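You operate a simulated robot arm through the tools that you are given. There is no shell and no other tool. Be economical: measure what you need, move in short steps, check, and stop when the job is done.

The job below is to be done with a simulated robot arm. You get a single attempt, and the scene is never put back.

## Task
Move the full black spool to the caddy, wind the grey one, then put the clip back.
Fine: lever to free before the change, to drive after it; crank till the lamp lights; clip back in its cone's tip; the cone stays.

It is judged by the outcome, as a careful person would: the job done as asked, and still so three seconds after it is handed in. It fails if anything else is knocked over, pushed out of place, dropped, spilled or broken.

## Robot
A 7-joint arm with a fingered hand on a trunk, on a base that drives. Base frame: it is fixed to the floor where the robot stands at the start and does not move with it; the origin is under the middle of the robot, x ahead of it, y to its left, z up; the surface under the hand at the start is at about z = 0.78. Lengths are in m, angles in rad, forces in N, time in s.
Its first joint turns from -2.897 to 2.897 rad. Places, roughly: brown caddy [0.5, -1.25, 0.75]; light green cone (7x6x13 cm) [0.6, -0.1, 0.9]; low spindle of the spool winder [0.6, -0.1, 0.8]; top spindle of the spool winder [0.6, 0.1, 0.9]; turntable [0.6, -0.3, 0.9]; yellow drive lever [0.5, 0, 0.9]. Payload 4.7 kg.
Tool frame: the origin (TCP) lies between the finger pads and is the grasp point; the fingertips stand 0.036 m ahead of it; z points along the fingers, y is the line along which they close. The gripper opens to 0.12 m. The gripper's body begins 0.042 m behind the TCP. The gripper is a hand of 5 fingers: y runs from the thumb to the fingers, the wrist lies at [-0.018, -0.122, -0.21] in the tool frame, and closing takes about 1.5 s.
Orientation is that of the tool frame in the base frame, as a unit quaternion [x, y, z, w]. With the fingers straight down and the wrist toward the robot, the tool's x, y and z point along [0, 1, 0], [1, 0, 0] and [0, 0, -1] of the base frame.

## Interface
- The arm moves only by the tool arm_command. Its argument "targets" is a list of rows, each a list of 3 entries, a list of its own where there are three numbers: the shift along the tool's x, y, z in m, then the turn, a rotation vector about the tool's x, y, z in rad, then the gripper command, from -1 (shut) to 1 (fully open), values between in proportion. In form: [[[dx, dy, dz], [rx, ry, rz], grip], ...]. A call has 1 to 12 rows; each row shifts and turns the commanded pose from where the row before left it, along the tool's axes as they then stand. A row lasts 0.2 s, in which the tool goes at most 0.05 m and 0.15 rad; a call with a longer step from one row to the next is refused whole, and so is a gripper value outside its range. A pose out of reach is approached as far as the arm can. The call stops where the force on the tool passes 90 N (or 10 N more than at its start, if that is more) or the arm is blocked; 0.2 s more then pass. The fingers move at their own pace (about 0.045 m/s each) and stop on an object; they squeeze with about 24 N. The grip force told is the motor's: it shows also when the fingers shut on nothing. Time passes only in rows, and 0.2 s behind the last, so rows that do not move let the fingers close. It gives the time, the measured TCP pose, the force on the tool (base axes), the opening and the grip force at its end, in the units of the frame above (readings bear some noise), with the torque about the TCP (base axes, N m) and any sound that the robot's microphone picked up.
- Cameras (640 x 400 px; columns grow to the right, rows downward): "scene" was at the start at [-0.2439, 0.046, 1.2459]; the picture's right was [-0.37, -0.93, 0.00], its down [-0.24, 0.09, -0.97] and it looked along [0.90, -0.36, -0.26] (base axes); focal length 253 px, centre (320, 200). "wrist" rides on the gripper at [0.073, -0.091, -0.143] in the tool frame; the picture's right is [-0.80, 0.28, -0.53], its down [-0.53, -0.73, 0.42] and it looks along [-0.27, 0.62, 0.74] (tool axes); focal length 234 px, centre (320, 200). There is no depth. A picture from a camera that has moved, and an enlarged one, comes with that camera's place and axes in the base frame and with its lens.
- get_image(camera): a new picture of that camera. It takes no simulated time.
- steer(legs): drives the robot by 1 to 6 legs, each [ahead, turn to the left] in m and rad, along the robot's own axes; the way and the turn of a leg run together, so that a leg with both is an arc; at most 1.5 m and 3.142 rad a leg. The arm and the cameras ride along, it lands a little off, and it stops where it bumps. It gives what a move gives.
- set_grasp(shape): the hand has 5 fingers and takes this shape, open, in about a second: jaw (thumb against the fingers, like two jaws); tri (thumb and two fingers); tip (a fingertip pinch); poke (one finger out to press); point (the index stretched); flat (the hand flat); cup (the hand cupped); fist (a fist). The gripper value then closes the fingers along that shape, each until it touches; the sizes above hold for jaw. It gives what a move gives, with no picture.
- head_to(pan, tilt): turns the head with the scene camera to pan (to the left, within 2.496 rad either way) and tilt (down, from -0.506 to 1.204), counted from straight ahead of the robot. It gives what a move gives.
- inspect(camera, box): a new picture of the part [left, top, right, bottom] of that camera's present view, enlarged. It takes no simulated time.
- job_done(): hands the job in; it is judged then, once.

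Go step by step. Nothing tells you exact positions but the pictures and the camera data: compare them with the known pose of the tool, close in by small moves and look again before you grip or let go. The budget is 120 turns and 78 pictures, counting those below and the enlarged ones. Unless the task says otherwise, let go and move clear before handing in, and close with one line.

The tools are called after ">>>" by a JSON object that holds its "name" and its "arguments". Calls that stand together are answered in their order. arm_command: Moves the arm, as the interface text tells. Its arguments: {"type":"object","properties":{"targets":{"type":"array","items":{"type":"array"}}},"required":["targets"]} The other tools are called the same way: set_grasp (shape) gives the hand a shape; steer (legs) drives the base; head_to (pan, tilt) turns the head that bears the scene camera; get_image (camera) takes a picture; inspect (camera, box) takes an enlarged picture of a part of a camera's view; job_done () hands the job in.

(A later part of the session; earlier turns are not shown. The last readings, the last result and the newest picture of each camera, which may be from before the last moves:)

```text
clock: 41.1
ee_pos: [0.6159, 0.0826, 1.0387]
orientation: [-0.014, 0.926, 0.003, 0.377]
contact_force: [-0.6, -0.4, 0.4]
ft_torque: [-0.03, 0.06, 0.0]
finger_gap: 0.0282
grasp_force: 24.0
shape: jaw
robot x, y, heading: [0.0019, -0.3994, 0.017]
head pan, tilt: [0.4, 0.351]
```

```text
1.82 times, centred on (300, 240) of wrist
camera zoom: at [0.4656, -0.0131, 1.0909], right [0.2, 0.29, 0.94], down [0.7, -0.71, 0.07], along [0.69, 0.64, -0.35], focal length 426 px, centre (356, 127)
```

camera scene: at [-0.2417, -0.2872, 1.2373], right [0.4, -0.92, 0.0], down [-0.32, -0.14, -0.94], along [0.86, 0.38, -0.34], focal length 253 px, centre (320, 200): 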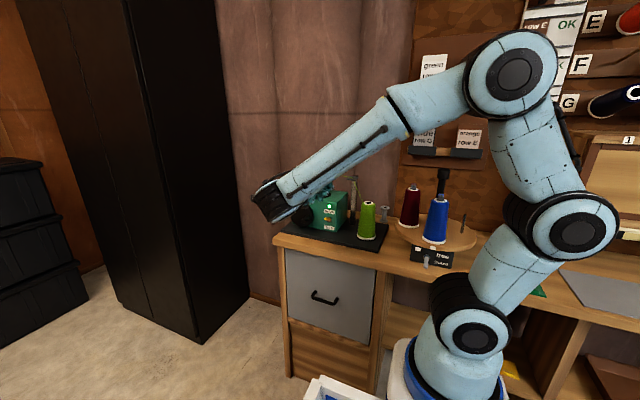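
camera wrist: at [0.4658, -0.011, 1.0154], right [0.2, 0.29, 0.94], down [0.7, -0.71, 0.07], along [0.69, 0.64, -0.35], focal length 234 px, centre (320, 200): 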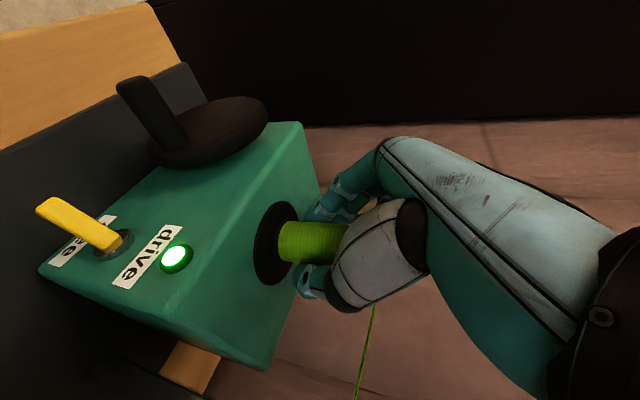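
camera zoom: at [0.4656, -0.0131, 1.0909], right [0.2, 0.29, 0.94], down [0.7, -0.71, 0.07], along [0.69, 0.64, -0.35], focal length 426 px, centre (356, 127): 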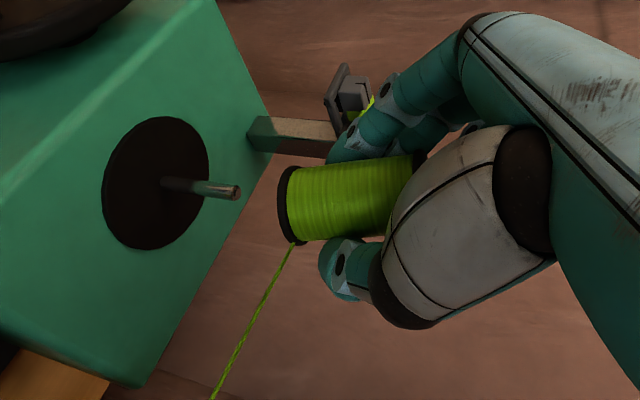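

Clear of the spindle, held with ~10° lean. I retreat toward the robot and up, then travel right at x≈0.45.

>>> {"name": "arm_command", "arguments": {"targets": [[[0.0208, 0.001, -0.038], [0, 0, 0], -1], [[0.0208, 0.001, -0.038], [0, 0, 0], -1], [[0.0208, 0.001, -0.038], [0, 0, 0], -1], [[0.0208, 0.001, -0.038], [0, 0, 0], -1], [[0.0014, -0.048, -0.0008], [0, 0, 0], -1], [[0.0014, -0.048, -0.0008], [0, 0, 0], -1], [[0.0014, -0.048, -0.0008], [0, 0, 0], -1], [[0.0014, -0.048, -0.0008], [0, 0, 0], -1], [[0.0014, -0.048, -0.0008], [0, 0, 0], -1], [[0.0014, -0.048, -0.0008], [0, 0, 0], -1], [[0.0014, -0.048, -0.0008], [0, 0, 0], -1], [[0.0014, -0.048, -0.0008], [0, 0, 0], -1]]}}

>>> {"name": "arm_command", "arguments": {"targets": [[[0.0014, -0.048, -0.0008], [0, 0, 0], -1], [[0.0014, -0.048, -0.0008], [0, 0, 0], -1], [[0.0014, -0.048, -0.0008], [0, 0, 0], -1], [[0.0014, -0.048, -0.0008], [0, 0, 0], -1], [[0.0014, -0.048, -0.0008], [0, 0, 0], -1], [[0.0014, -0.048, -0.0008], [0, 0, 0], -1], [[0.0014, -0.048, -0.0008], [0, 0, 0], -1], [[0.0014, -0.048, -0.0008], [0, 0, 0], -1], [[0.0014, -0.048, -0.0008], [0, 0, 0], -1], [[0.0014, -0.048, -0.0008], [0, 0, 0], -1], [[0, 0, 0], [0, 0, 0], -1]]}}

>>> {"name": "head_to", "arguments": {"pan": -0.8, "tilt": 0.35}}

>>> {"name": "get_image", "arguments": {"camera": "scene"}}

>>> {"name": "get_image", "arguments": {"camera": "wrist"}}

```text
clock: 43.9
ee_pos: [0.3605, -0.2058, 1.0873]
orientation: [-0.293, 0.879, 0.117, 0.359]
contact_force: [-0.4, 1.2, 0.4]
ft_torque: [0.0, -0.02, -0.04]
finger_gap: 0.0287
grasp_force: 24.0
shape: jaw
robot x, y, heading: [0.0025, -0.4039, 0.022]
head pan, tilt: [0.4, 0.351]
stopped in row 12: the arm was blocked; the commanded pose is now the measured one
```

```text
clock: 46.3
ee_pos: [0.675, -0.5502, 1.0907]
orientation: [-0.291, 0.879, 0.113, 0.36]
contact_force: [-8.5, 34.0, 25.3]
ft_torque: [-5.66, 0.02, -1.79]
finger_gap: 0.0284
grasp_force: 24.7
shape: jaw
out of reach, approached as far as the arm can: row 5, 6, 7, 8, 9, 10
robot x, y, heading: [0.0041, -0.4035, 0.021]
head pan, tilt: [0.4, 0.351]
```

```text
clock: 47.7
ee_pos: [0.6775, -0.5497, 1.0902]
orientation: [-0.291, 0.879, 0.112, 0.36]
contact_force: [14.2, 30.5, 58.1]
ft_torque: [-9.09, 2.66, 0.69]
finger_gap: 0.0282
grasp_force: 24.0
shape: jaw
robot x, y, heading: [0.0041, -0.4028, 0.018]
head pan, tilt: [-0.799, 0.351]
```

```text
39 pictures are left
camera scene: at [-0.2628, -0.3893, 1.2371], right [-0.7, -0.71, 0.0], down [-0.24, 0.24, -0.94], along [0.67, -0.66, -0.34], focal length 253 px, centre (320, 200)
```

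scene: 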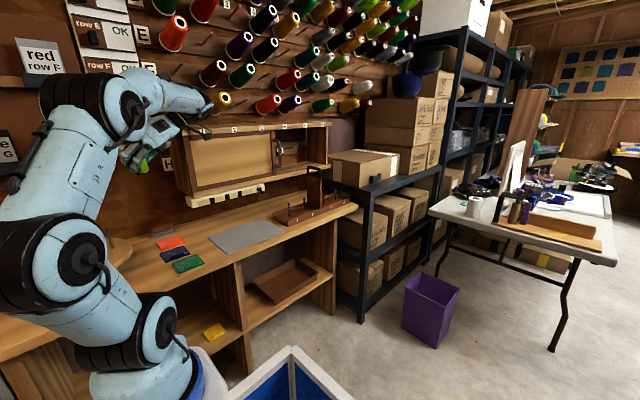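

```text
38 pictures are left
camera wrist: at [0.6076, -0.7126, 1.1419], right [0.0, 0.36, 0.93], down [0.98, -0.19, 0.08], along [0.2, 0.91, -0.35], focal length 234 px, centre (320, 200)
```

wrist: 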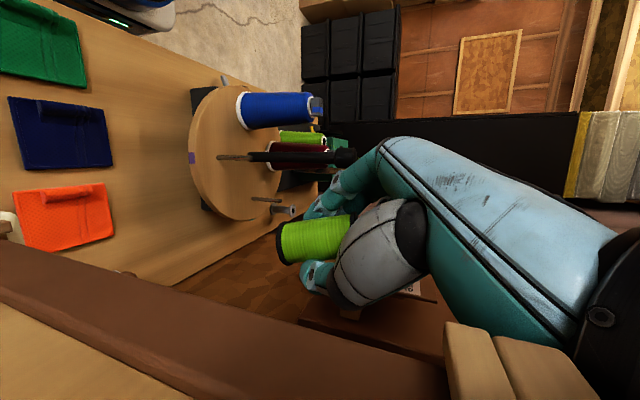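

The arm hit a joint limit and turned, so my second sweep ran forward-right and the hand now presses on something by the cabinet. The spool is still held; I retrace that path straight back.

>>> {"name": "arm_command", "arguments": {"targets": [[[-0.0007, 0.024, 0.0004], [0, 0, 0], -1], [[-0.0007, 0.024, 0.0004], [0, 0, 0], -1], [[-0.0014, 0.048, 0.0008], [0, 0, 0], -1], [[-0.0014, 0.048, 0.0008], [0, 0, 0], -1], [[-0.0014, 0.048, 0.0008], [0, 0, 0], -1], [[-0.0014, 0.048, 0.0008], [0, 0, 0], -1], [[0, 0, 0], [0, 0, 0], -1]]}}

>>> {"name": "get_image", "arguments": {"camera": "scene"}}

```text
clock: 49.3
ee_pos: [0.5384, -0.3544, 1.0879]
orientation: [-0.292, 0.879, 0.118, 0.359]
contact_force: [0.6, -0.3, -0.3]
ft_torque: [0.01, -0.03, 0.0]
finger_gap: 0.0286
grasp_force: 23.8
shape: jaw
robot x, y, heading: [0.0039, -0.4017, 0.015]
head pan, tilt: [-0.799, 0.351]
```

```text
37 pictures are left
camera scene: at [-0.2619, -0.3914, 1.2373], right [-0.7, -0.71, 0.0], down [-0.24, 0.24, -0.94], along [0.67, -0.66, -0.34], focal length 253 px, centre (320, 200)
```

scene: 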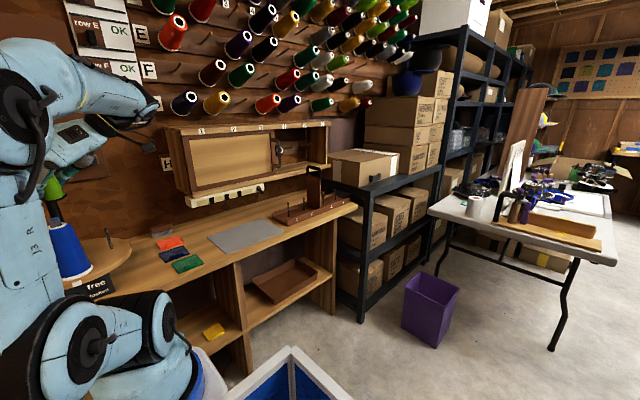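

Free again and nothing displaced in view. I bring the hand back toward the robot and up, then left to where the level orientation was reachable.

>>> {"name": "arm_command", "arguments": {"targets": [[[0.0115, 0.0192, -0.0257], [0, 0, 0], -1], [[0.0115, 0.0192, -0.0257], [0, 0, 0], -1], [[0.0115, 0.0192, -0.0257], [0, 0, 0], -1], [[0.0115, 0.0192, -0.0257], [0, 0, 0], -1], [[-0.0198, 0.0317, 0.0188], [0, 0, 0], -1], [[-0.0198, 0.0317, 0.0188], [0, 0, 0], -1], [[-0.0198, 0.0317, 0.0188], [0, 0, 0], -1], [[-0.0198, 0.0317, 0.0188], [0, 0, 0], -1], [[-0.0198, 0.0317, 0.0188], [0, 0, 0], -1], [[-0.0198, 0.0317, 0.0188], [0, 0, 0], -1], [[0, 0, 0], [0, 0, 0], -1]]}}

```text
clock: 51.7
ee_pos: [0.4478, -0.0887, 1.1197]
orientation: [-0.291, 0.879, 0.117, 0.359]
contact_force: [-0.7, 0.2, -0.5]
ft_torque: [0.0, 0.01, -0.01]
finger_gap: 0.0284
grasp_force: 24.1
shape: jaw
out of reach, approached as far as the arm can: row 3, 4
robot x, y, heading: [0.0025, -0.4005, 0.02]
head pan, tilt: [-0.799, 0.351]
```

Now I turn the hand back to level yaw and take out the spool's lean.

>>> {"name": "arm_command", "arguments": {"targets": [[[0, 0, 0], [0.0866, 0.0016, 0.0887], -1], [[0, 0, 0], [0.0866, 0.0016, 0.0887], -1], [[0, 0, 0], [0.0866, 0.0016, 0.0887], -1], [[0, 0, 0], [0.0866, 0.0016, 0.0887], -1], [[0, 0, 0], [0.0866, 0.0016, 0.0887], -1], [[0, 0, 0], [-0.053, -0.002, 0.053], -1], [[0, 0, 0], [-0.053, -0.002, 0.053], -1], [[0, 0, 0], [0, 0, 0], -1]]}}

>>> {"name": "head_to", "arguments": {"pan": 0.4, "tilt": 0.3}}

>>> {"name": "get_image", "arguments": {"camera": "scene"}}

```text
clock: 53.5
ee_pos: [0.4496, -0.088, 1.1201]
orientation: [0.019, 0.924, 0.072, 0.375]
contact_force: [0.1, 1.0, -0.2]
ft_torque: [0.01, 0.0, -0.02]
finger_gap: 0.0284
grasp_force: 24.1
shape: jaw
robot x, y, heading: [0.0045, -0.3984, 0.019]
head pan, tilt: [-0.799, 0.351]
```

```text
clock: 54.9
ee_pos: [0.4496, -0.0894, 1.1194]
orientation: [0.018, 0.924, 0.07, 0.375]
contact_force: [-0.5, 0.6, -0.1]
ft_torque: [0.02, 0.04, 0.0]
finger_gap: 0.0284
grasp_force: 23.7
shape: jaw
robot x, y, heading: [0.0047, -0.399, 0.018]
head pan, tilt: [0.4, 0.3]
```

```text
36 pictures are left
camera scene: at [-0.2427, -0.288, 1.242], right [0.4, -0.91, 0.0], down [-0.27, -0.12, -0.96], along [0.87, 0.39, -0.3], focal length 253 px, centre (320, 200)
```

scene: 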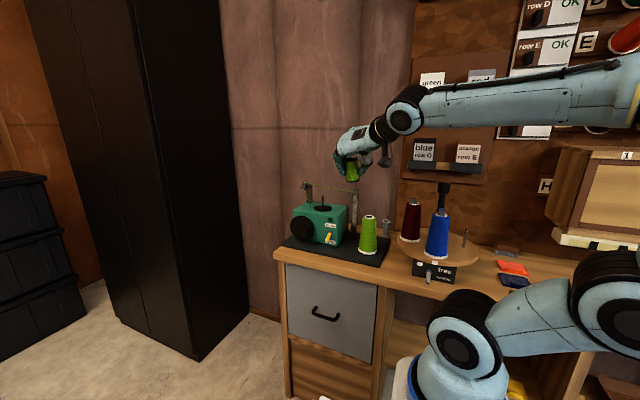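

All intact, spool upright. I drive so that pin 1 sits at the same relative place as this hand pose, ending heading ≈ −0.6 rad, staying a bit short.

>>> {"name": "steer", "arguments": {"legs": [[-0.15, 0], [0, -1.589], [0.5, 0], [0, 0.971], [0.1, 0]]}}

>>> {"name": "head_to", "arguments": {"pan": 0.4, "tilt": 0.35}}

>>> {"name": "get_image", "arguments": {"camera": "scene"}}

>>> {"name": "get_image", "arguments": {"camera": "wrist"}}

```text
clock: 65.9
ee_pos: [0.4815, -0.9645, 1.1208]
orientation: [0.299, 0.874, -0.046, 0.379]
contact_force: [0.2, 0.4, 0.5]
ft_torque: [0.0, 0.0, 0.0]
finger_gap: 0.0286
grasp_force: 24.0
shape: jaw
robot x, y, heading: [-0.0604, -0.9596, -0.597]
head pan, tilt: [0.4, 0.3]
```

```text
clock: 66.5
ee_pos: [0.481, -0.9655, 1.1199]
orientation: [0.299, 0.875, -0.046, 0.379]
contact_force: [0.6, 0.1, -0.2]
ft_torque: [0.0, 0.0, -0.01]
finger_gap: 0.0286
grasp_force: 23.9
shape: jaw
robot x, y, heading: [-0.0635, -0.9605, -0.594]
head pan, tilt: [0.4, 0.351]
```

```text
35 pictures are left
camera scene: at [-0.1999, -0.7267, 1.2373], right [-0.2, -0.98, 0.0], down [-0.34, 0.07, -0.94], along [0.92, -0.18, -0.34], focal length 253 px, centre (320, 200)
```

scene: 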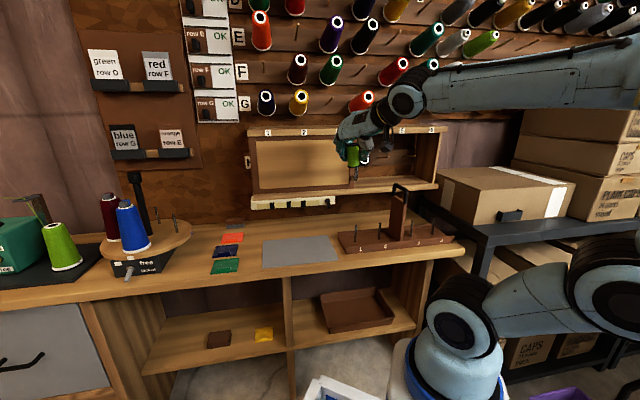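

```text
34 pictures are left
camera wrist: at [0.3005, -0.9593, 1.1574], right [0.25, 0.0, 0.97], down [0.14, -0.99, -0.04], along [0.96, 0.15, -0.25], focal length 234 px, centre (320, 200)
```

wrist: 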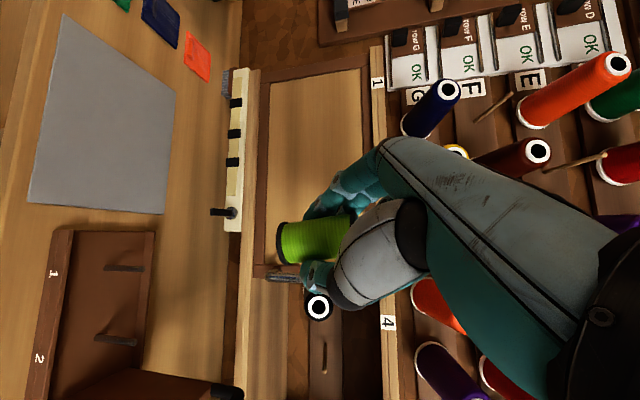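

The caddy is right below; I enlarge the scene to triangulate pin 1 and see the spool's stance.

>>> {"name": "inspect", "arguments": {"camera": "scene", "box": [310, 120, 470, 270]}}

>>> {"name": "inspect", "arguments": {"camera": "wrist", "box": [30, 190, 350, 390]}}

```text
2.67 times, centred on (390, 195) of scene
camera zoom: at [-0.1999, -0.7267, 1.2373], right [-0.2, -0.98, 0.0], down [-0.34, 0.07, -0.94], along [0.92, -0.18, -0.34], focal length 674 px, centre (133, 213)
```

zoom: 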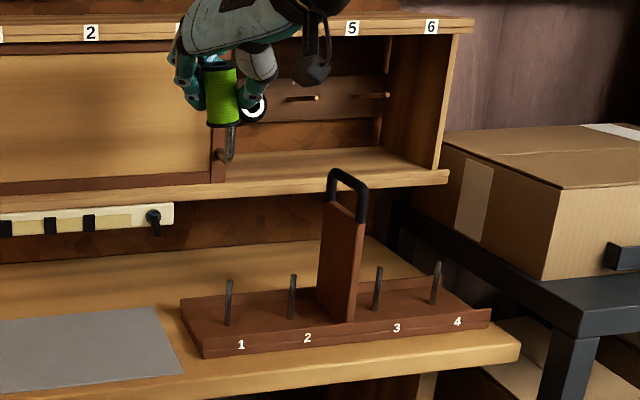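

```text
2.00 times, centred on (190, 290) of wrist
camera zoom: at [0.3005, -0.9593, 1.1574], right [0.25, 0.0, 0.97], down [0.14, -0.99, -0.04], along [0.96, 0.15, -0.25], focal length 468 px, centre (580, 20)
```

zoom: 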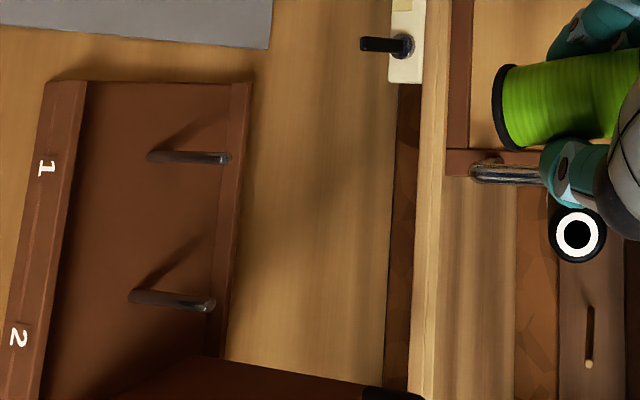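

Pin 1 is at ≈(0.545, −1.001), its top at z≈0.861; the spool's bottom hole is at ≈(0.500, −0.967, 1.074), leaning ~5°. I straighten it and bring it just above the pin.

>>> {"name": "arm_command", "arguments": {"targets": [[[0, 0, 0], [-0.043, 0.045, 0.051], -1], [[0.013, -0.0076, 0.0295], [0, 0, 0], -1], [[0.013, -0.0076, 0.0295], [0, 0, 0], -1], [[0.013, -0.0076, 0.0295], [0, 0, 0], -1], [[0.013, -0.0076, 0.0295], [0, 0, 0], -1], [[0.013, -0.0076, 0.0295], [0, 0, 0], -1], [[0.0115, -0.0067, 0.026], [0, 0, 0], -1], [[0, 0, 0], [0, 0, 0], -1]]}}

>>> {"name": "inspect", "arguments": {"camera": "scene", "box": [320, 180, 420, 260]}}

>>> {"name": "inspect", "arguments": {"camera": "wrist", "box": [200, 150, 400, 350]}}

```text
clock: 68.3
ee_pos: [0.5253, -1.0015, 0.935]
orientation: [0.314, 0.876, -0.011, 0.367]
contact_force: [-0.1, 0.5, 0.6]
ft_torque: [-0.05, -0.01, 0.0]
finger_gap: 0.0284
grasp_force: 23.9
shape: jaw
robot x, y, heading: [-0.066, -0.9606, -0.596]
head pan, tilt: [0.4, 0.351]
```

```text
5.00 times, centred on (370, 220) of scene
camera zoom: at [-0.1999, -0.7267, 1.2373], right [-0.2, -0.98, 0.0], down [-0.34, 0.07, -0.94], along [0.92, -0.18, -0.34], focal length 1264 px, centre (70, 100)
```

zoom: 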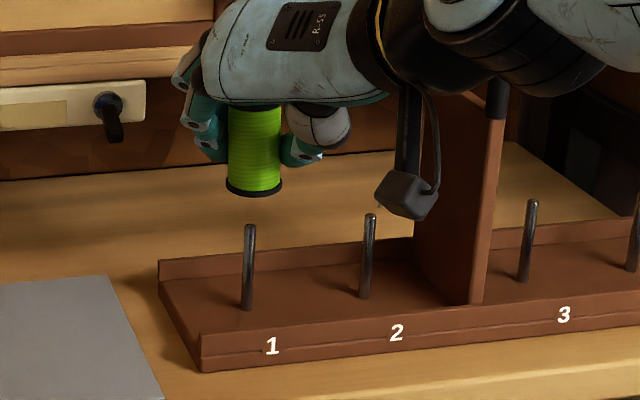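

```text
2.00 times, centred on (300, 250) of wrist
camera zoom: at [0.3452, -1.0001, 0.9727], right [0.25, -0.08, 0.96], down [0.14, -0.98, -0.12], along [0.96, 0.17, -0.23], focal length 468 px, centre (360, 100)
```

zoom: 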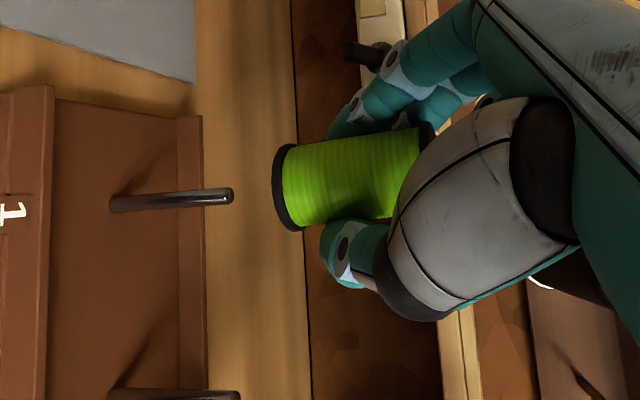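

Spool hole is ~8 mm short of the pin in x, and the spool still leans a little. I correct both and lower 4.5 cm to engage.

>>> {"name": "arm_command", "arguments": {"targets": [[[0, 0, 0], [-0.032, 0.0335, 0.038], -1], [[-0.0069, 0.0009, 0.006], [0, 0, 0], -1], [[0, 0, 0], [0, 0, 0], -1], [[0.0092, -0.0039, 0.0112], [0, 0, 0], -1], [[0.0092, -0.0039, 0.0112], [0, 0, 0], -1], [[0.0062, -0.0026, 0.0075], [0, 0, 0], -1]]}}

>>> {"name": "inspect", "arguments": {"camera": "scene", "box": [320, 180, 420, 260]}}

>>> {"name": "inspect", "arguments": {"camera": "wrist", "box": [200, 150, 400, 350]}}

```text
clock: 69.7
ee_pos: [0.5333, -1.0071, 0.8948]
orientation: [0.325, 0.875, 0.015, 0.357]
contact_force: [0.3, 0.1, -0.3]
ft_torque: [0.02, -0.03, 0.01]
finger_gap: 0.0285
grasp_force: 24.1
shape: jaw
robot x, y, heading: [-0.0638, -0.964, -0.598]
head pan, tilt: [0.4, 0.351]
```

```text
5.00 times, centred on (370, 220) of scene
camera zoom: at [-0.1999, -0.7267, 1.2373], right [-0.2, -0.98, 0.0], down [-0.34, 0.07, -0.94], along [0.92, -0.18, -0.34], focal length 1264 px, centre (70, 100)
```

zoom: 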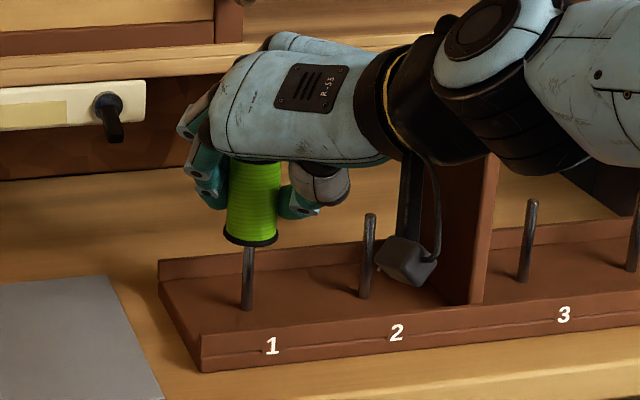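

```text
2.00 times, centred on (300, 250) of wrist
camera zoom: at [0.3529, -1.0073, 0.9319], right [0.25, -0.14, 0.96], down [0.14, -0.97, -0.18], along [0.96, 0.18, -0.22], focal length 468 px, centre (360, 100)
```

zoom: 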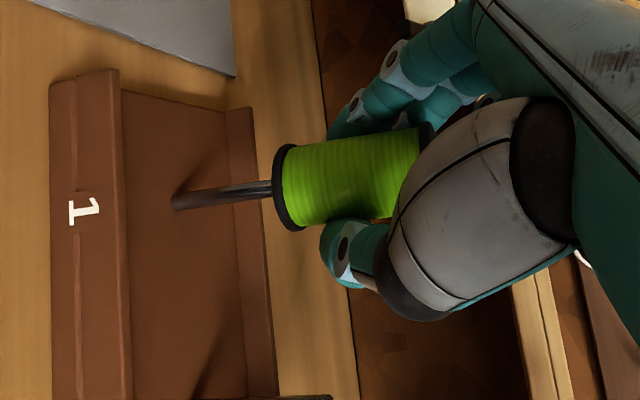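

The pin enters the hole with no force. I lower 3.5 cm more in small steps.

>>> {"name": "arm_command", "arguments": {"targets": [[[0.0061, -0.0026, 0.0075], [0, 0, 0], -1], [[0.0061, -0.0026, 0.0075], [0, 0, 0], -1], [[0.0061, -0.0026, 0.0075], [0, 0, 0], -1], [[0.0031, -0.0013, 0.0037], [0, 0, 0], -1], [[0, 0, 0], [0, 0, 0], -1]]}}

>>> {"name": "inspect", "arguments": {"camera": "scene", "box": [320, 180, 420, 260]}}

```text
clock: 70.9
ee_pos: [0.5335, -1.0069, 0.8585]
orientation: [0.324, 0.876, 0.014, 0.357]
contact_force: [0.4, -0.6, -0.2]
ft_torque: [-0.02, 0.01, -0.02]
finger_gap: 0.0284
grasp_force: 24.0
shape: jaw
robot x, y, heading: [-0.0638, -0.9618, -0.596]
head pan, tilt: [0.4, 0.351]
```

```text
5.00 times, centred on (370, 220) of scene
camera zoom: at [-0.1999, -0.7267, 1.2373], right [-0.2, -0.98, 0.0], down [-0.34, 0.07, -0.94], along [0.92, -0.18, -0.34], focal length 1264 px, centre (70, 100)
```

zoom: 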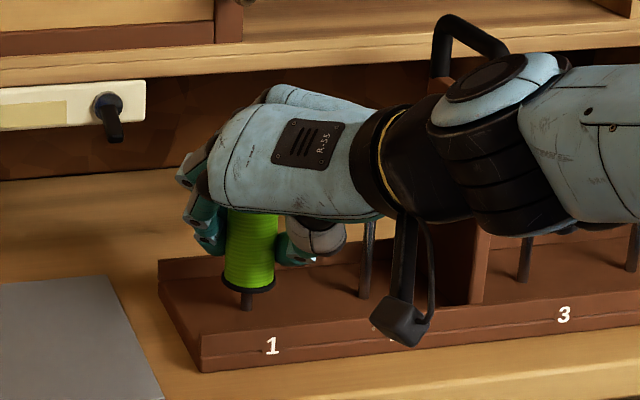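

Sliding down cleanly on the pin. One more centimetre, then I open a little.

>>> {"name": "arm_command", "arguments": {"targets": [[[0.0061, -0.0026, 0.0075], [0, 0, 0], -1], [[0, 0, 0], [0, 0, 0], -1], [[0, 0, 0], [0, 0, 0], -0.1], [[0, 0, 0], [0, 0, 0], -0.1], [[0, 0, 0], [0, 0, 0], -0.1], [[0, 0, 0], [0, 0, 0], -0.1]]}}

>>> {"name": "inspect", "arguments": {"camera": "scene", "box": [320, 180, 420, 260]}}

>>> {"name": "inspect", "arguments": {"camera": "wrist", "box": [200, 150, 400, 350]}}

```text
clock: 72.3
ee_pos: [0.5329, -1.0076, 0.8488]
orientation: [0.325, 0.876, 0.015, 0.357]
contact_force: [0.1, 0.8, -0.2]
ft_torque: [-0.03, 0.03, -0.01]
finger_gap: 0.0537
grasp_force: 0.1
shape: jaw
robot x, y, heading: [-0.0663, -0.9604, -0.6]
head pan, tilt: [0.4, 0.351]
```

```text
5.00 times, centred on (370, 220) of scene
camera zoom: at [-0.1999, -0.7267, 1.2373], right [-0.2, -0.98, 0.0], down [-0.34, 0.07, -0.94], along [0.92, -0.18, -0.34], focal length 1264 px, centre (70, 100)
```

zoom: 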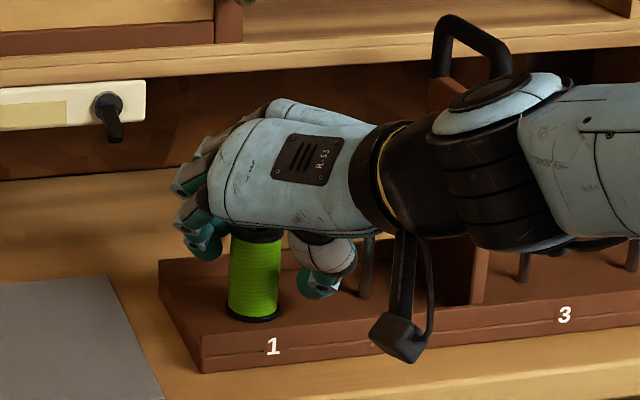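

```text
2.00 times, centred on (300, 250) of wrist
camera zoom: at [0.3529, -1.0079, 0.8867], right [0.25, -0.14, 0.96], down [0.14, -0.97, -0.18], along [0.96, 0.18, -0.23], focal length 468 px, centre (360, 100)
```

zoom: 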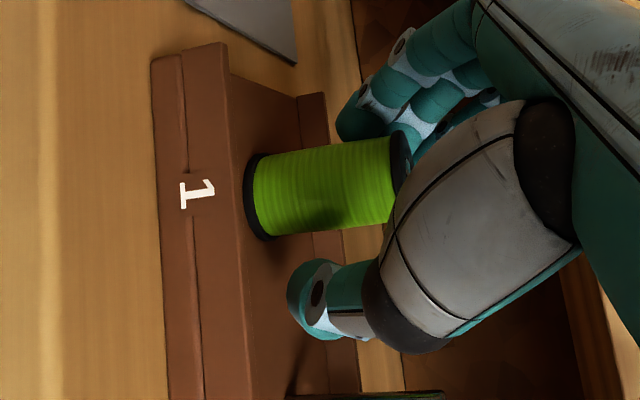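

The black spool is seated on pin 1. I withdraw backward and up.

>>> {"name": "arm_command", "arguments": {"targets": [[[0, 0, -0.03], [0, 0, 0], -0.1], [[0, 0, -0.045], [0, 0, 0], -0.1], [[0, 0, -0.045], [0, 0, 0], -0.1], [[0, 0, -0.045], [0, 0, 0], -0.1], [[-0.0277, 0.0116, -0.0336], [0, 0, 0], -0.1], [[-0.0277, 0.0116, -0.0336], [0, 0, 0], -0.1], [[-0.0277, 0.0116, -0.0336], [0, 0, 0], -0.1], [[0, 0, 0], [0, 0, 0], -0.1]]}}

>>> {"name": "inspect", "arguments": {"camera": "scene", "box": [260, 100, 480, 260]}}

```text
clock: 74.1
ee_pos: [0.4272, -0.9632, 1.0539]
orientation: [0.325, 0.875, 0.015, 0.357]
contact_force: [0.4, 0.0, -0.9]
ft_torque: [0.0, 0.01, 0.02]
finger_gap: 0.0538
grasp_force: 0.0
shape: jaw
out of reach, approached as far as the arm can: row 3, 4, 6, 7
robot x, y, heading: [-0.0629, -0.96, -0.598]
head pan, tilt: [0.4, 0.351]
```

```text
2.50 times, centred on (370, 180) of scene
camera zoom: at [-0.1999, -0.7267, 1.2373], right [-0.2, -0.98, 0.0], down [-0.34, 0.07, -0.94], along [0.92, -0.18, -0.34], focal length 632 px, centre (195, 250)
```

zoom: 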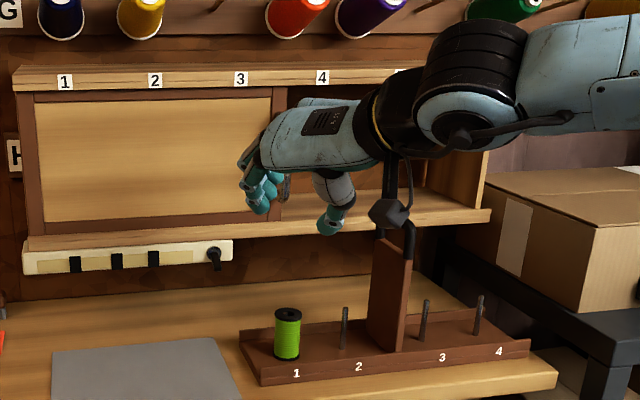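

The spool stands on pin 1 in the caddy. Now I turn the hand to the plain fingers-down pose.

>>> {"name": "arm_command", "arguments": {"targets": [[[0, 0, 0], [0.0654, 0.0312, 0.1262], 0.0], [[0, 0, 0], [0.0654, 0.0312, 0.1262], 0.0], [[0, 0, 0], [0.0654, 0.0312, 0.1262], 0.0], [[0, 0, 0], [0.0654, 0.0312, 0.1262], 0.0], [[0, 0, 0], [0.0654, 0.0312, 0.1262], 0.0], [[0, 0, 0], [0.0654, 0.0312, 0.1262], 0.0], [[0, 0, 0], [0.0654, 0.0312, 0.1262], 0.0], [[0, 0, 0], [0.0654, 0.0312, 0.1262], 0.0], [[0, 0, 0], [0.0654, 0.0312, 0.1262], 0.0], [[0, 0, 0], [0.0654, 0.0312, 0.1262], 0.0], [[0, 0, 0], [0.0654, 0.0312, 0.1262], 0.0], [[0, 0, 0], [0, 0, 0], 0.0]]}}

```text
clock: 76.7
ee_pos: [0.4277, -0.9627, 1.0535]
orientation: [0.885, 0.466, 0.0, -0.001]
contact_force: [0.7, -0.2, 0.3]
ft_torque: [0.01, -0.01, -0.01]
finger_gap: 0.0596
grasp_force: 0.1
shape: jaw
robot x, y, heading: [-0.0649, -0.9633, -0.592]
head pan, tilt: [0.4, 0.351]
```

Vertical. I raise the hand and drive back to the winder station.

>>> {"name": "arm_command", "arguments": {"targets": [[[0, 0, -0.045], [0, 0, 0], 0.0], [[0, 0, -0.045], [0, 0, 0], 0.0], [[0, 0, -0.04], [0, 0, 0], 0.0], [[0, 0, 0], [0, 0, 0], 0.0]]}}

>>> {"name": "steer", "arguments": {"legs": [[-0.1, 0], [0, -0.979], [-0.5, 0], [0, 1.571], [0.15, 0]]}}

>>> {"name": "head_to", "arguments": {"pan": 0.3, "tilt": 0.35}}

>>> {"name": "get_image", "arguments": {"camera": "scene"}}

```text
clock: 77.7
ee_pos: [0.4269, -0.9638, 1.1843]
orientation: [0.884, 0.467, 0.0, 0.001]
contact_force: [0.1, -0.1, 0.2]
ft_torque: [0.01, -0.03, 0.0]
finger_gap: 0.0597
grasp_force: 0.0
shape: jaw
robot x, y, heading: [-0.0675, -0.9616, -0.595]
head pan, tilt: [0.4, 0.351]
```

```text
clock: 88.7
ee_pos: [0.4203, -0.1379, 1.1836]
orientation: [0.71, 0.704, 0.0, 0.0]
contact_force: [1.2, 0.1, 0.1]
ft_torque: [0.0, 0.03, -0.01]
finger_gap: 0.0596
grasp_force: 0.1
shape: jaw
robot x, y, heading: [0.0111, -0.4106, -0.008]
head pan, tilt: [0.4, 0.351]
```

```text
clock: 89.4
ee_pos: [0.4197, -0.1396, 1.1836]
orientation: [0.71, 0.704, 0.0, 0.0]
contact_force: [-0.2, 0.5, 0.6]
ft_torque: [-0.03, -0.03, 0.03]
finger_gap: 0.0594
grasp_force: 0.0
shape: jaw
robot x, y, heading: [0.0095, -0.4099, -0.003]
head pan, tilt: [0.3, 0.351]
```

```text
23 pictures are left
camera scene: at [-0.2307, -0.2987, 1.2373], right [0.29, -0.96, 0.0], down [-0.33, -0.1, -0.94], along [0.9, 0.27, -0.34], focal length 253 px, centre (320, 200)
```

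scene: 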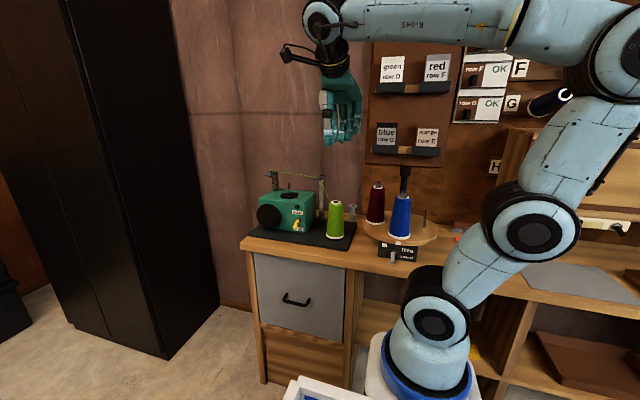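

Back at the station with everything standing. I move over the grey spool at ≈(0.769, −0.143) and look down with the wrist camera.

>>> {"name": "arm_command", "arguments": {"targets": [[[0, 0.0431, 0.0225], [0, 0, 0], 0.3], [[0, 0.0431, 0.0225], [0, 0, 0], 0.3], [[0, 0.0431, 0.0225], [0, 0, 0], 0.3], [[0, 0.0431, 0.0225], [0, 0, 0], 0.3], [[0, 0.0431, 0.0225], [0, 0, 0], 0.3], [[0, 0.0431, 0.0225], [0, 0, 0], 0.3], [[0, 0.0431, 0.0225], [0, 0, 0], 0.3], [[0, 0.0431, 0.0225], [0, 0, 0], 0.3], [[0, 0, 0], [0, 0, 0], 0.3]]}}

>>> {"name": "get_image", "arguments": {"camera": "wrist"}}

>>> {"name": "inspect", "arguments": {"camera": "scene", "box": [240, 140, 440, 270]}}

```text
clock: 91.4
ee_pos: [0.7626, -0.1377, 1.0023]
orientation: [0.709, 0.706, 0.0, -0.001]
contact_force: [-14.7, 38.7, -7.9]
ft_torque: [-2.28, -0.86, 0.07]
finger_gap: 0.0776
grasp_force: 0.0
shape: jaw
robot x, y, heading: [0.0077, -0.4078, -0.005]
head pan, tilt: [0.3, 0.351]
```

```text
22 pictures are left
camera wrist: at [0.6724, -0.0647, 1.1447], right [0.28, -0.81, 0.52], down [-0.74, -0.53, -0.42], along [0.62, -0.27, -0.74], focal length 234 px, centre (320, 200)
```

wrist: 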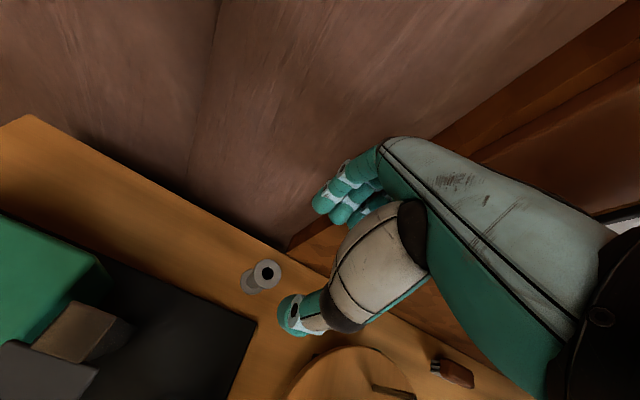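

```text
3.08 times, centred on (340, 205) of scene
camera zoom: at [-0.2315, -0.2978, 1.2371], right [0.29, -0.96, 0.0], down [-0.33, -0.1, -0.94], along [0.9, 0.27, -0.34], focal length 778 px, centre (258, 185)
```

zoom: 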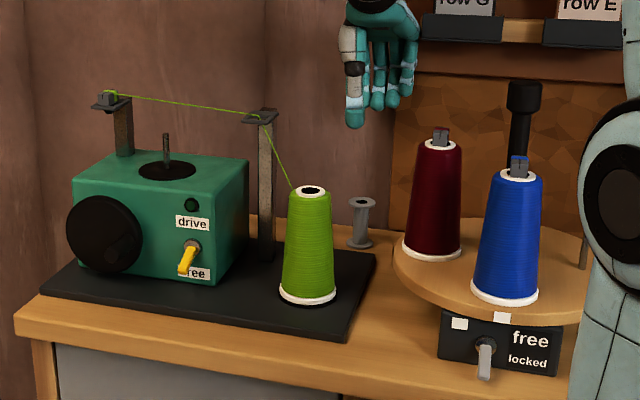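

The hand's fingers touch the label holder at z≈1.06 on the right. The spool is confirmed at (0.773, −0.141); I back off left, descend below the holder level, and then slide in.

>>> {"name": "arm_command", "arguments": {"targets": [[[0.014, 0, 0], [0, 0, 0], 0.4], [[0.016, 0, 0], [0, 0, 0], 0.4], [[0, 0.005, 0.03], [0, 0, 0], 0.4], [[0, 0.003, 0.03], [0, 0, 0], 0.4], [[0, 0, 0.03], [0, 0, 0], 0.4], [[0, 0, 0.025], [0, 0, 0], 0.4], [[0, 0, 0], [0, 0, 0], 0.4]]}}

>>> {"name": "inspect", "arguments": {"camera": "wrist", "box": [180, 140, 400, 390]}}

>>> {"name": "inspect", "arguments": {"camera": "scene", "box": [290, 130, 430, 240]}}

```text
clock: 93.0
ee_pos: [0.7727, -0.1128, 0.888]
orientation: [0.71, 0.704, 0.001, 0.0]
contact_force: [-0.3, -0.2, -0.5]
ft_torque: [-0.02, 0.0, -0.01]
finger_gap: 0.0835
grasp_force: 0.0
shape: jaw
robot x, y, heading: [0.0076, -0.4073, -0.003]
head pan, tilt: [0.3, 0.351]
```

```text
1.60 times, centred on (290, 265) of wrist
camera zoom: at [0.6827, -0.0382, 1.0303], right [0.27, -0.81, 0.52], down [-0.74, -0.53, -0.42], along [0.62, -0.27, -0.74], focal length 375 px, centre (368, 96)
```

zoom: 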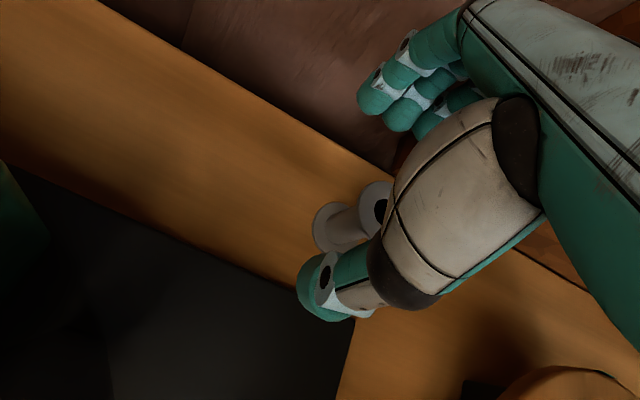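

```text
3.64 times, centred on (360, 185) of scene
camera zoom: at [-0.2307, -0.2986, 1.2373], right [0.29, -0.96, 0.0], down [-0.33, -0.1, -0.94], along [0.9, 0.27, -0.34], focal length 919 px, centre (174, 254)
```

zoom: 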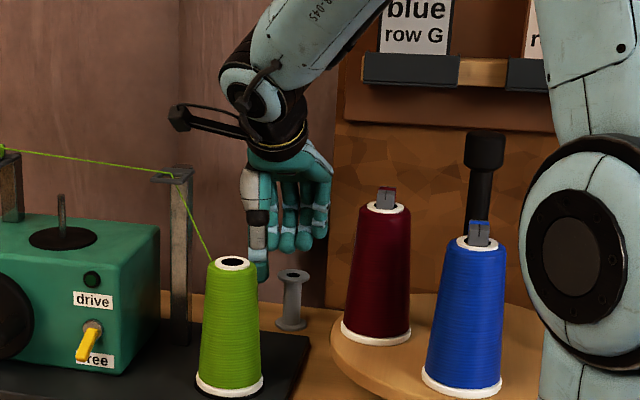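

Clear. I slide 2.8 cm right, then lower to z≈0.832 around the spool.

>>> {"name": "arm_command", "arguments": {"targets": [[[-0.014, 0, 0], [0, 0, 0], 0.4], [[-0.0145, 0, 0], [0, 0, 0], 0.4], [[0, 0, 0.02], [0, 0, 0], 0.4], [[0, 0, 0.02], [0, 0, 0], 0.4], [[0, 0, 0.015], [0, 0, 0], 0.4], [[0, 0, 0], [0, 0, 0], 0.4]]}}

>>> {"name": "inspect", "arguments": {"camera": "wrist", "box": [180, 140, 400, 390]}}

```text
clock: 94.4
ee_pos: [0.7725, -0.1369, 0.8344]
orientation: [0.709, 0.705, 0.002, 0.0]
contact_force: [-6.7, 39.5, 23.7]
ft_torque: [-2.15, -1.76, 2.22]
finger_gap: 0.0846
grasp_force: 0.0
shape: jaw
robot x, y, heading: [0.0094, -0.4072, -0.008]
head pan, tilt: [0.3, 0.351]
```

```text
1.60 times, centred on (290, 265) of wrist
camera zoom: at [0.6811, -0.0647, 0.9771], right [0.27, -0.81, 0.52], down [-0.73, -0.53, -0.43], along [0.62, -0.27, -0.74], focal length 375 px, centre (368, 96)
```

zoom: 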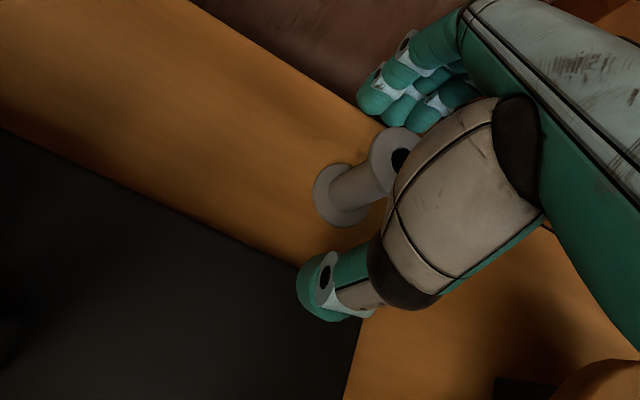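

The fingertips' far right corner touches the pegboard edge at x≈0.83. Closing pulls the fingers off it, and the spool lies between the pads, so I narrow first and then grip.

>>> {"name": "arm_command", "arguments": {"targets": [[[0.003, 0, 0], [0, 0, 0], -0.1], [[0, 0, 0], [0, 0, 0], -0.1], [[0, 0, 0], [0, 0, 0], -0.1], [[-0.003, 0, 0.002], [0, 0, 0], -0.1], [[0, 0, 0], [0, 0, 0], -0.1]]}}

>>> {"name": "inspect", "arguments": {"camera": "wrist", "box": [180, 140, 400, 390]}}

```text
clock: 95.6
ee_pos: [0.7713, -0.1395, 0.8313]
orientation: [0.71, 0.705, 0.0, 0.0]
contact_force: [-10.2, 1.8, -2.2]
ft_torque: [0.03, -0.16, -0.27]
finger_gap: 0.0545
grasp_force: 0.1
shape: jaw
robot x, y, heading: [0.013, -0.409, -0.011]
head pan, tilt: [0.3, 0.351]
```

```text
1.60 times, centred on (290, 265) of wrist
camera zoom: at [0.6816, -0.0662, 0.9738], right [0.27, -0.81, 0.53], down [-0.74, -0.53, -0.42], along [0.62, -0.27, -0.74], focal length 375 px, centre (368, 96)
```

zoom: 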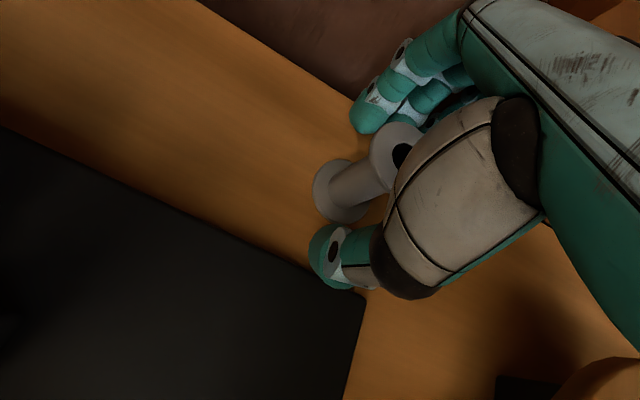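

The force is mostly gone and the spool is centred between thumb and fingers. I grip.

>>> {"name": "arm_command", "arguments": {"targets": [[[0, 0, 0], [0, 0, 0], -1], [[0, 0, 0], [0, 0, 0], -1], [[0, 0, 0], [0, 0, 0], -1], [[0, 0, 0], [0, 0, 0], -1], [[0, 0, 0], [0, 0, 0], -1], [[0, 0, 0], [0, 0, 0], -1]]}}

```text
clock: 97.0
ee_pos: [0.7725, -0.1406, 0.8311]
orientation: [0.71, 0.704, 0.0, 0.001]
contact_force: [0.1, -1.0, 1.1]
ft_torque: [-0.03, -0.03, 0.03]
finger_gap: 0.0271
grasp_force: 24.3
shape: jaw
robot x, y, heading: [0.0125, -0.4078, -0.007]
head pan, tilt: [0.3, 0.351]
```

Held (gap 27 mm). I lift, shift left away from the holder, then rise to z≈1.10.

>>> {"name": "arm_command", "arguments": {"targets": [[[0, 0, -0.02], [0, 0, 0], -1], [[0.004, 0, -0.03], [0, 0, 0], -1], [[0.018, 0, -0.02], [0, 0, 0], -1], [[0.02, -0.005, -0.02], [0, 0, 0], -1], [[0, -0.005, -0.045], [0, 0, 0], -1], [[0, 0, -0.045], [0, 0, 0], -1], [[0, 0, -0.045], [0, 0, 0], -1], [[0, 0, -0.045], [0, 0, 0], -1], [[0, 0, 0], [0, 0, 0], -1]]}}

>>> {"name": "get_image", "arguments": {"camera": "wrist"}}

```text
clock: 99.0
ee_pos: [0.7617, -0.0973, 1.1032]
orientation: [0.71, 0.704, 0.0, 0.0]
contact_force: [0.4, -0.5, -1.1]
ft_torque: [0.04, 0.0, 0.01]
finger_gap: 0.0268
grasp_force: 24.2
shape: jaw
robot x, y, heading: [0.0108, -0.4065, -0.005]
head pan, tilt: [0.3, 0.351]
```

```text
16 pictures are left
camera wrist: at [0.6726, -0.0238, 1.245], right [0.27, -0.81, 0.52], down [-0.74, -0.53, -0.42], along [0.62, -0.27, -0.74], focal length 234 px, centre (320, 200)
```

wrist: 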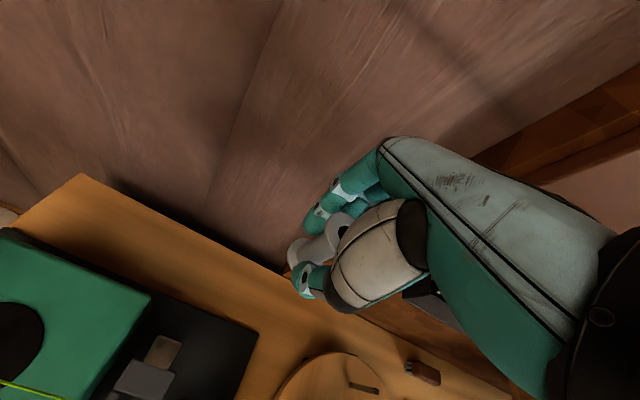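

Spool held upright-ish. I move above the spindle at ≈(0.625, 0.082), staying high over the thread guide.

>>> {"name": "arm_command", "arguments": {"targets": [[[0.03, -0.023, 0], [0, 0, 0], -1], [[0.03, -0.023, 0], [0, 0, 0], -1], [[0.03, -0.023, 0], [0, 0, 0], -1], [[0.03, -0.023, 0], [0, 0, 0], -1], [[0.03, -0.023, 0], [0, 0, 0], -1], [[0.0295, -0.023, 0], [0, 0, 0], -1], [[0, 0, 0.03], [0, 0, 0], -1], [[0, 0, 0.02], [0, 0, 0], -1], [[0, 0, 0], [0, 0, 0], -1]]}}

>>> {"name": "inspect", "arguments": {"camera": "wrist", "box": [180, 140, 400, 390]}}

>>> {"name": "inspect", "arguments": {"camera": "scene", "box": [240, 130, 360, 240]}}

```text
clock: 101.0
ee_pos: [0.6276, 0.0835, 1.0518]
orientation: [0.711, 0.704, 0.001, 0.0]
contact_force: [-0.1, 0.2, -0.6]
ft_torque: [0.0, -0.01, 0.02]
finger_gap: 0.0267
grasp_force: 23.9
shape: jaw
robot x, y, heading: [0.0095, -0.4077, -0.003]
head pan, tilt: [0.3, 0.351]
```

```text
1.60 times, centred on (290, 265) of wrist
camera zoom: at [0.536, 0.157, 1.1945], right [0.27, -0.81, 0.52], down [-0.74, -0.52, -0.42], along [0.62, -0.27, -0.74], focal length 375 px, centre (368, 96)
```

zoom: 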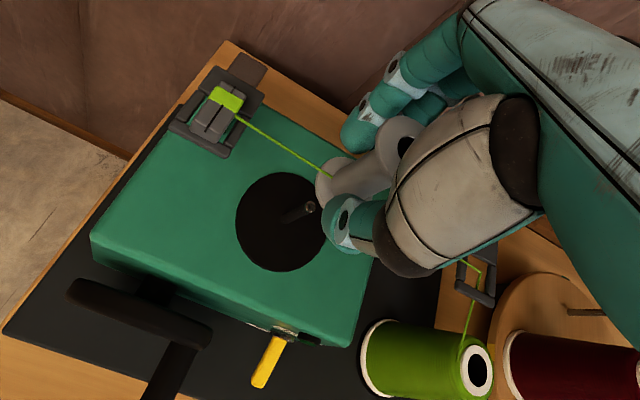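

```text
3.64 times, centred on (300, 185) of scene
camera zoom: at [-0.2307, -0.2983, 1.2373], right [0.29, -0.96, 0.0], down [-0.33, -0.1, -0.94], along [0.9, 0.27, -0.34], focal length 919 px, centre (393, 254)
```

zoom: 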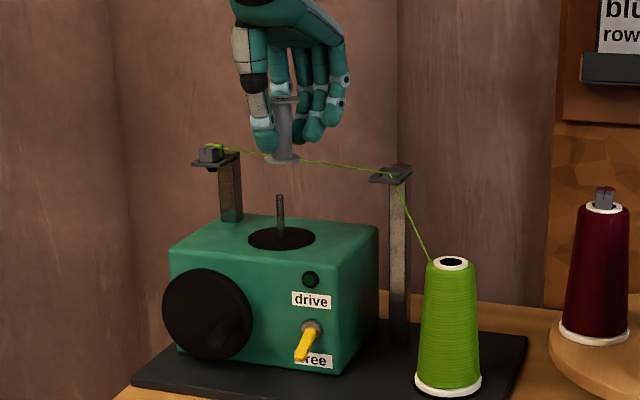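

Triangulating: spool bottom ≈ (0.636, 0.082, 0.995), spindle tip ≈ (0.626, 0.083, 0.962). I shift back 1 cm, left 2 mm, then lower 5 cm gently.

>>> {"name": "arm_command", "arguments": {"targets": [[[0.002, -0.01, 0], [0, 0, 0], -1], [[0, 0, 0], [0, 0, 0], -1], [[0, 0, 0.012], [0, 0, 0], -1], [[0, 0, 0.012], [0, 0, 0], -1], [[0, 0, 0.01], [0, 0, 0], -1], [[0, 0, 0.008], [0, 0, 0], -1], [[0, 0, 0.006], [0, 0, 0], -1], [[0, 0, 0], [0, 0, 0], -1]]}}

>>> {"name": "inspect", "arguments": {"camera": "wrist", "box": [180, 140, 400, 390]}}

```text
clock: 102.8
ee_pos: [0.6161, 0.0861, 1.0024]
orientation: [0.71, 0.704, 0.0, 0.0]
contact_force: [1.6, 2.1, 12.6]
ft_torque: [-0.01, -0.22, 0.02]
finger_gap: 0.0272
grasp_force: 23.9
shape: jaw
robot x, y, heading: [0.0097, -0.4087, -0.005]
head pan, tilt: [0.3, 0.351]
```

```text
1.60 times, centred on (290, 265) of wrist
camera zoom: at [0.526, 0.1586, 1.1461], right [0.27, -0.81, 0.52], down [-0.74, -0.53, -0.42], along [0.62, -0.27, -0.74], focal length 375 px, centre (368, 96)
```

zoom: 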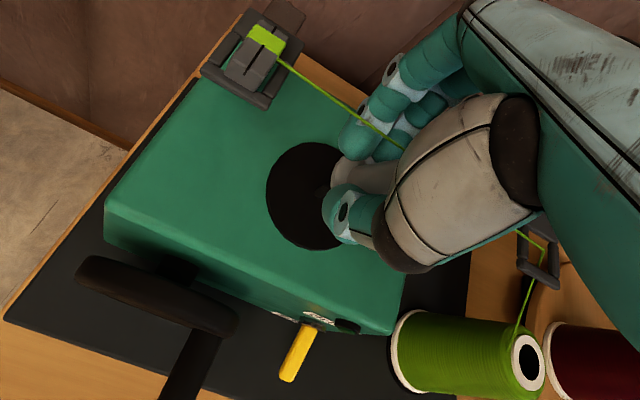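

A 12 N upward push: the spool may be sitting on the spindle's tip. I check from the head camera.

>>> {"name": "inspect", "arguments": {"camera": "scene", "box": [260, 145, 330, 200]}}

```text
7.27 times, centred on (295, 172) of scene
camera zoom: at [-0.2309, -0.2985, 1.2372], right [0.29, -0.96, 0.0], down [-0.33, -0.1, -0.94], along [0.9, 0.27, -0.34], focal length 1839 px, centre (502, 400)
```

zoom: 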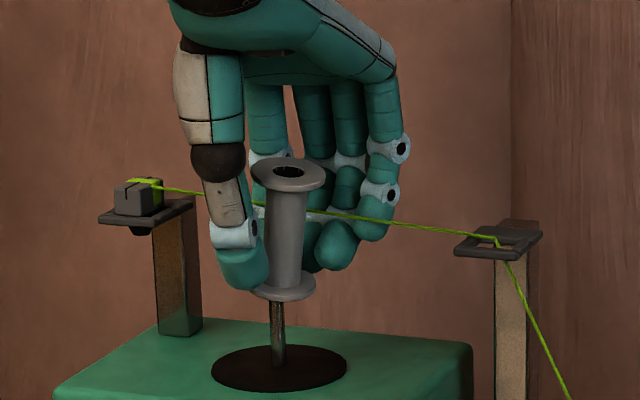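

The spool leans ~0.1 rad and its hole is ~4 mm right of the spindle. I lift 1.5 cm, straighten it, shift left, and lower again.

>>> {"name": "arm_command", "arguments": {"targets": [[[0, 0, -0.018], [0, 0, 0], -1], [[0.0, 0, 0], [0, -0.1, 0], -1], [[0.009, 0, 0], [0, 0, 0], -1], [[0, 0, 0], [0, 0, 0], -1]]}}

>>> {"name": "inspect", "arguments": {"camera": "scene", "box": [260, 145, 330, 200]}}

```text
clock: 103.8
ee_pos: [0.6173, 0.095, 1.022]
orientation: [0.709, 0.703, -0.035, 0.035]
contact_force: [-0.3, 0.3, 0.6]
ft_torque: [0.0, 0.0, 0.0]
finger_gap: 0.0266
grasp_force: 23.6
shape: jaw
robot x, y, heading: [0.0115, -0.4078, -0.001]
head pan, tilt: [0.3, 0.351]
```

```text
7.27 times, centred on (295, 172) of scene
camera zoom: at [-0.2307, -0.2982, 1.2373], right [0.29, -0.96, 0.0], down [-0.33, -0.1, -0.94], along [0.9, 0.27, -0.34], focal length 1839 px, centre (502, 400)
```

zoom: 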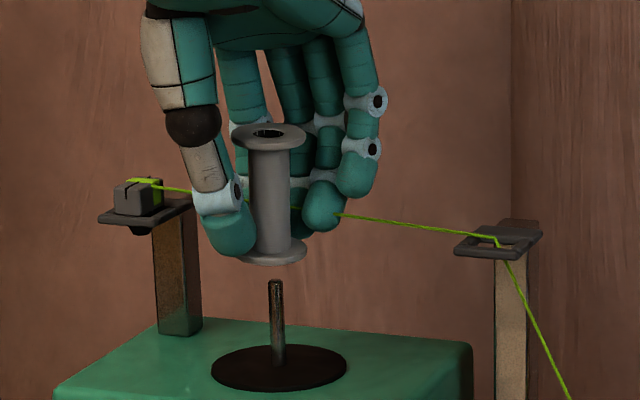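

Spool axis and spindle now line up. I lower 3 cm and watch the force.

>>> {"name": "arm_command", "arguments": {"targets": [[[0, 0, 0.01], [0, 0, 0], -1], [[0, 0, 0.008], [0, 0, 0], -1], [[0, 0, 0.006], [0, 0, 0], -1], [[0, 0, 0.006], [0, 0, 0], -1], [[0, 0, 0], [0, 0, 0], -1]]}}

```text
clock: 105.0
ee_pos: [0.6162, 0.0904, 0.9895]
orientation: [0.709, 0.703, -0.038, 0.035]
contact_force: [4.9, 4.3, -3.0]
ft_torque: [0.12, -0.09, 0.07]
finger_gap: 0.0259
grasp_force: 23.7
shape: jaw
robot x, y, heading: [0.0086, -0.4099, -0.008]
head pan, tilt: [0.3, 0.351]
```

No upward push now, only small side forces, so the spindle is in the hole. I relieve sideways and lower on.

>>> {"name": "arm_command", "arguments": {"targets": [[[0.004, 0.003, 0], [0, 0, 0], -1], [[0.001, 0, 0.01], [0, 0, 0], -1], [[0.001, 0, 0.01], [0, 0, 0], -1], [[0.0005, 0, 0.005], [0, 0, 0], -1], [[0, 0, 0], [0, 0, 0], -1]]}}

>>> {"name": "inspect", "arguments": {"camera": "scene", "box": [260, 145, 330, 200]}}

```text
clock: 106.2
ee_pos: [0.6198, 0.0945, 0.9659]
orientation: [0.709, 0.703, -0.035, 0.035]
contact_force: [-0.4, 0.2, 0.1]
ft_torque: [0.0, -0.02, 0.0]
finger_gap: 0.0259
grasp_force: 23.8
shape: jaw
robot x, y, heading: [0.012, -0.4086, -0.01]
head pan, tilt: [0.3, 0.351]
```

```text
7.27 times, centred on (295, 172) of scene
camera zoom: at [-0.2307, -0.2982, 1.2373], right [0.29, -0.96, 0.0], down [-0.33, -0.1, -0.94], along [0.9, 0.27, -0.34], focal length 1839 px, centre (502, 400)
```

zoom: 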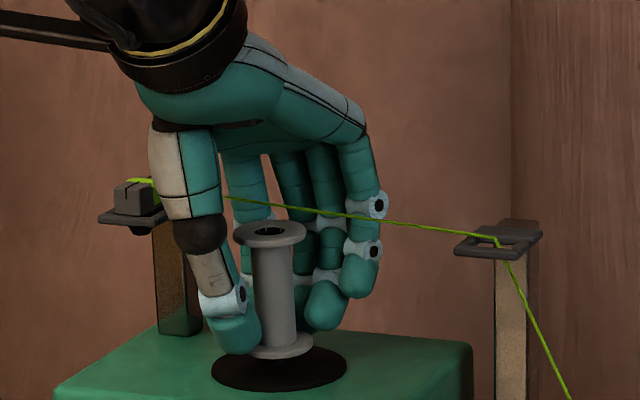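

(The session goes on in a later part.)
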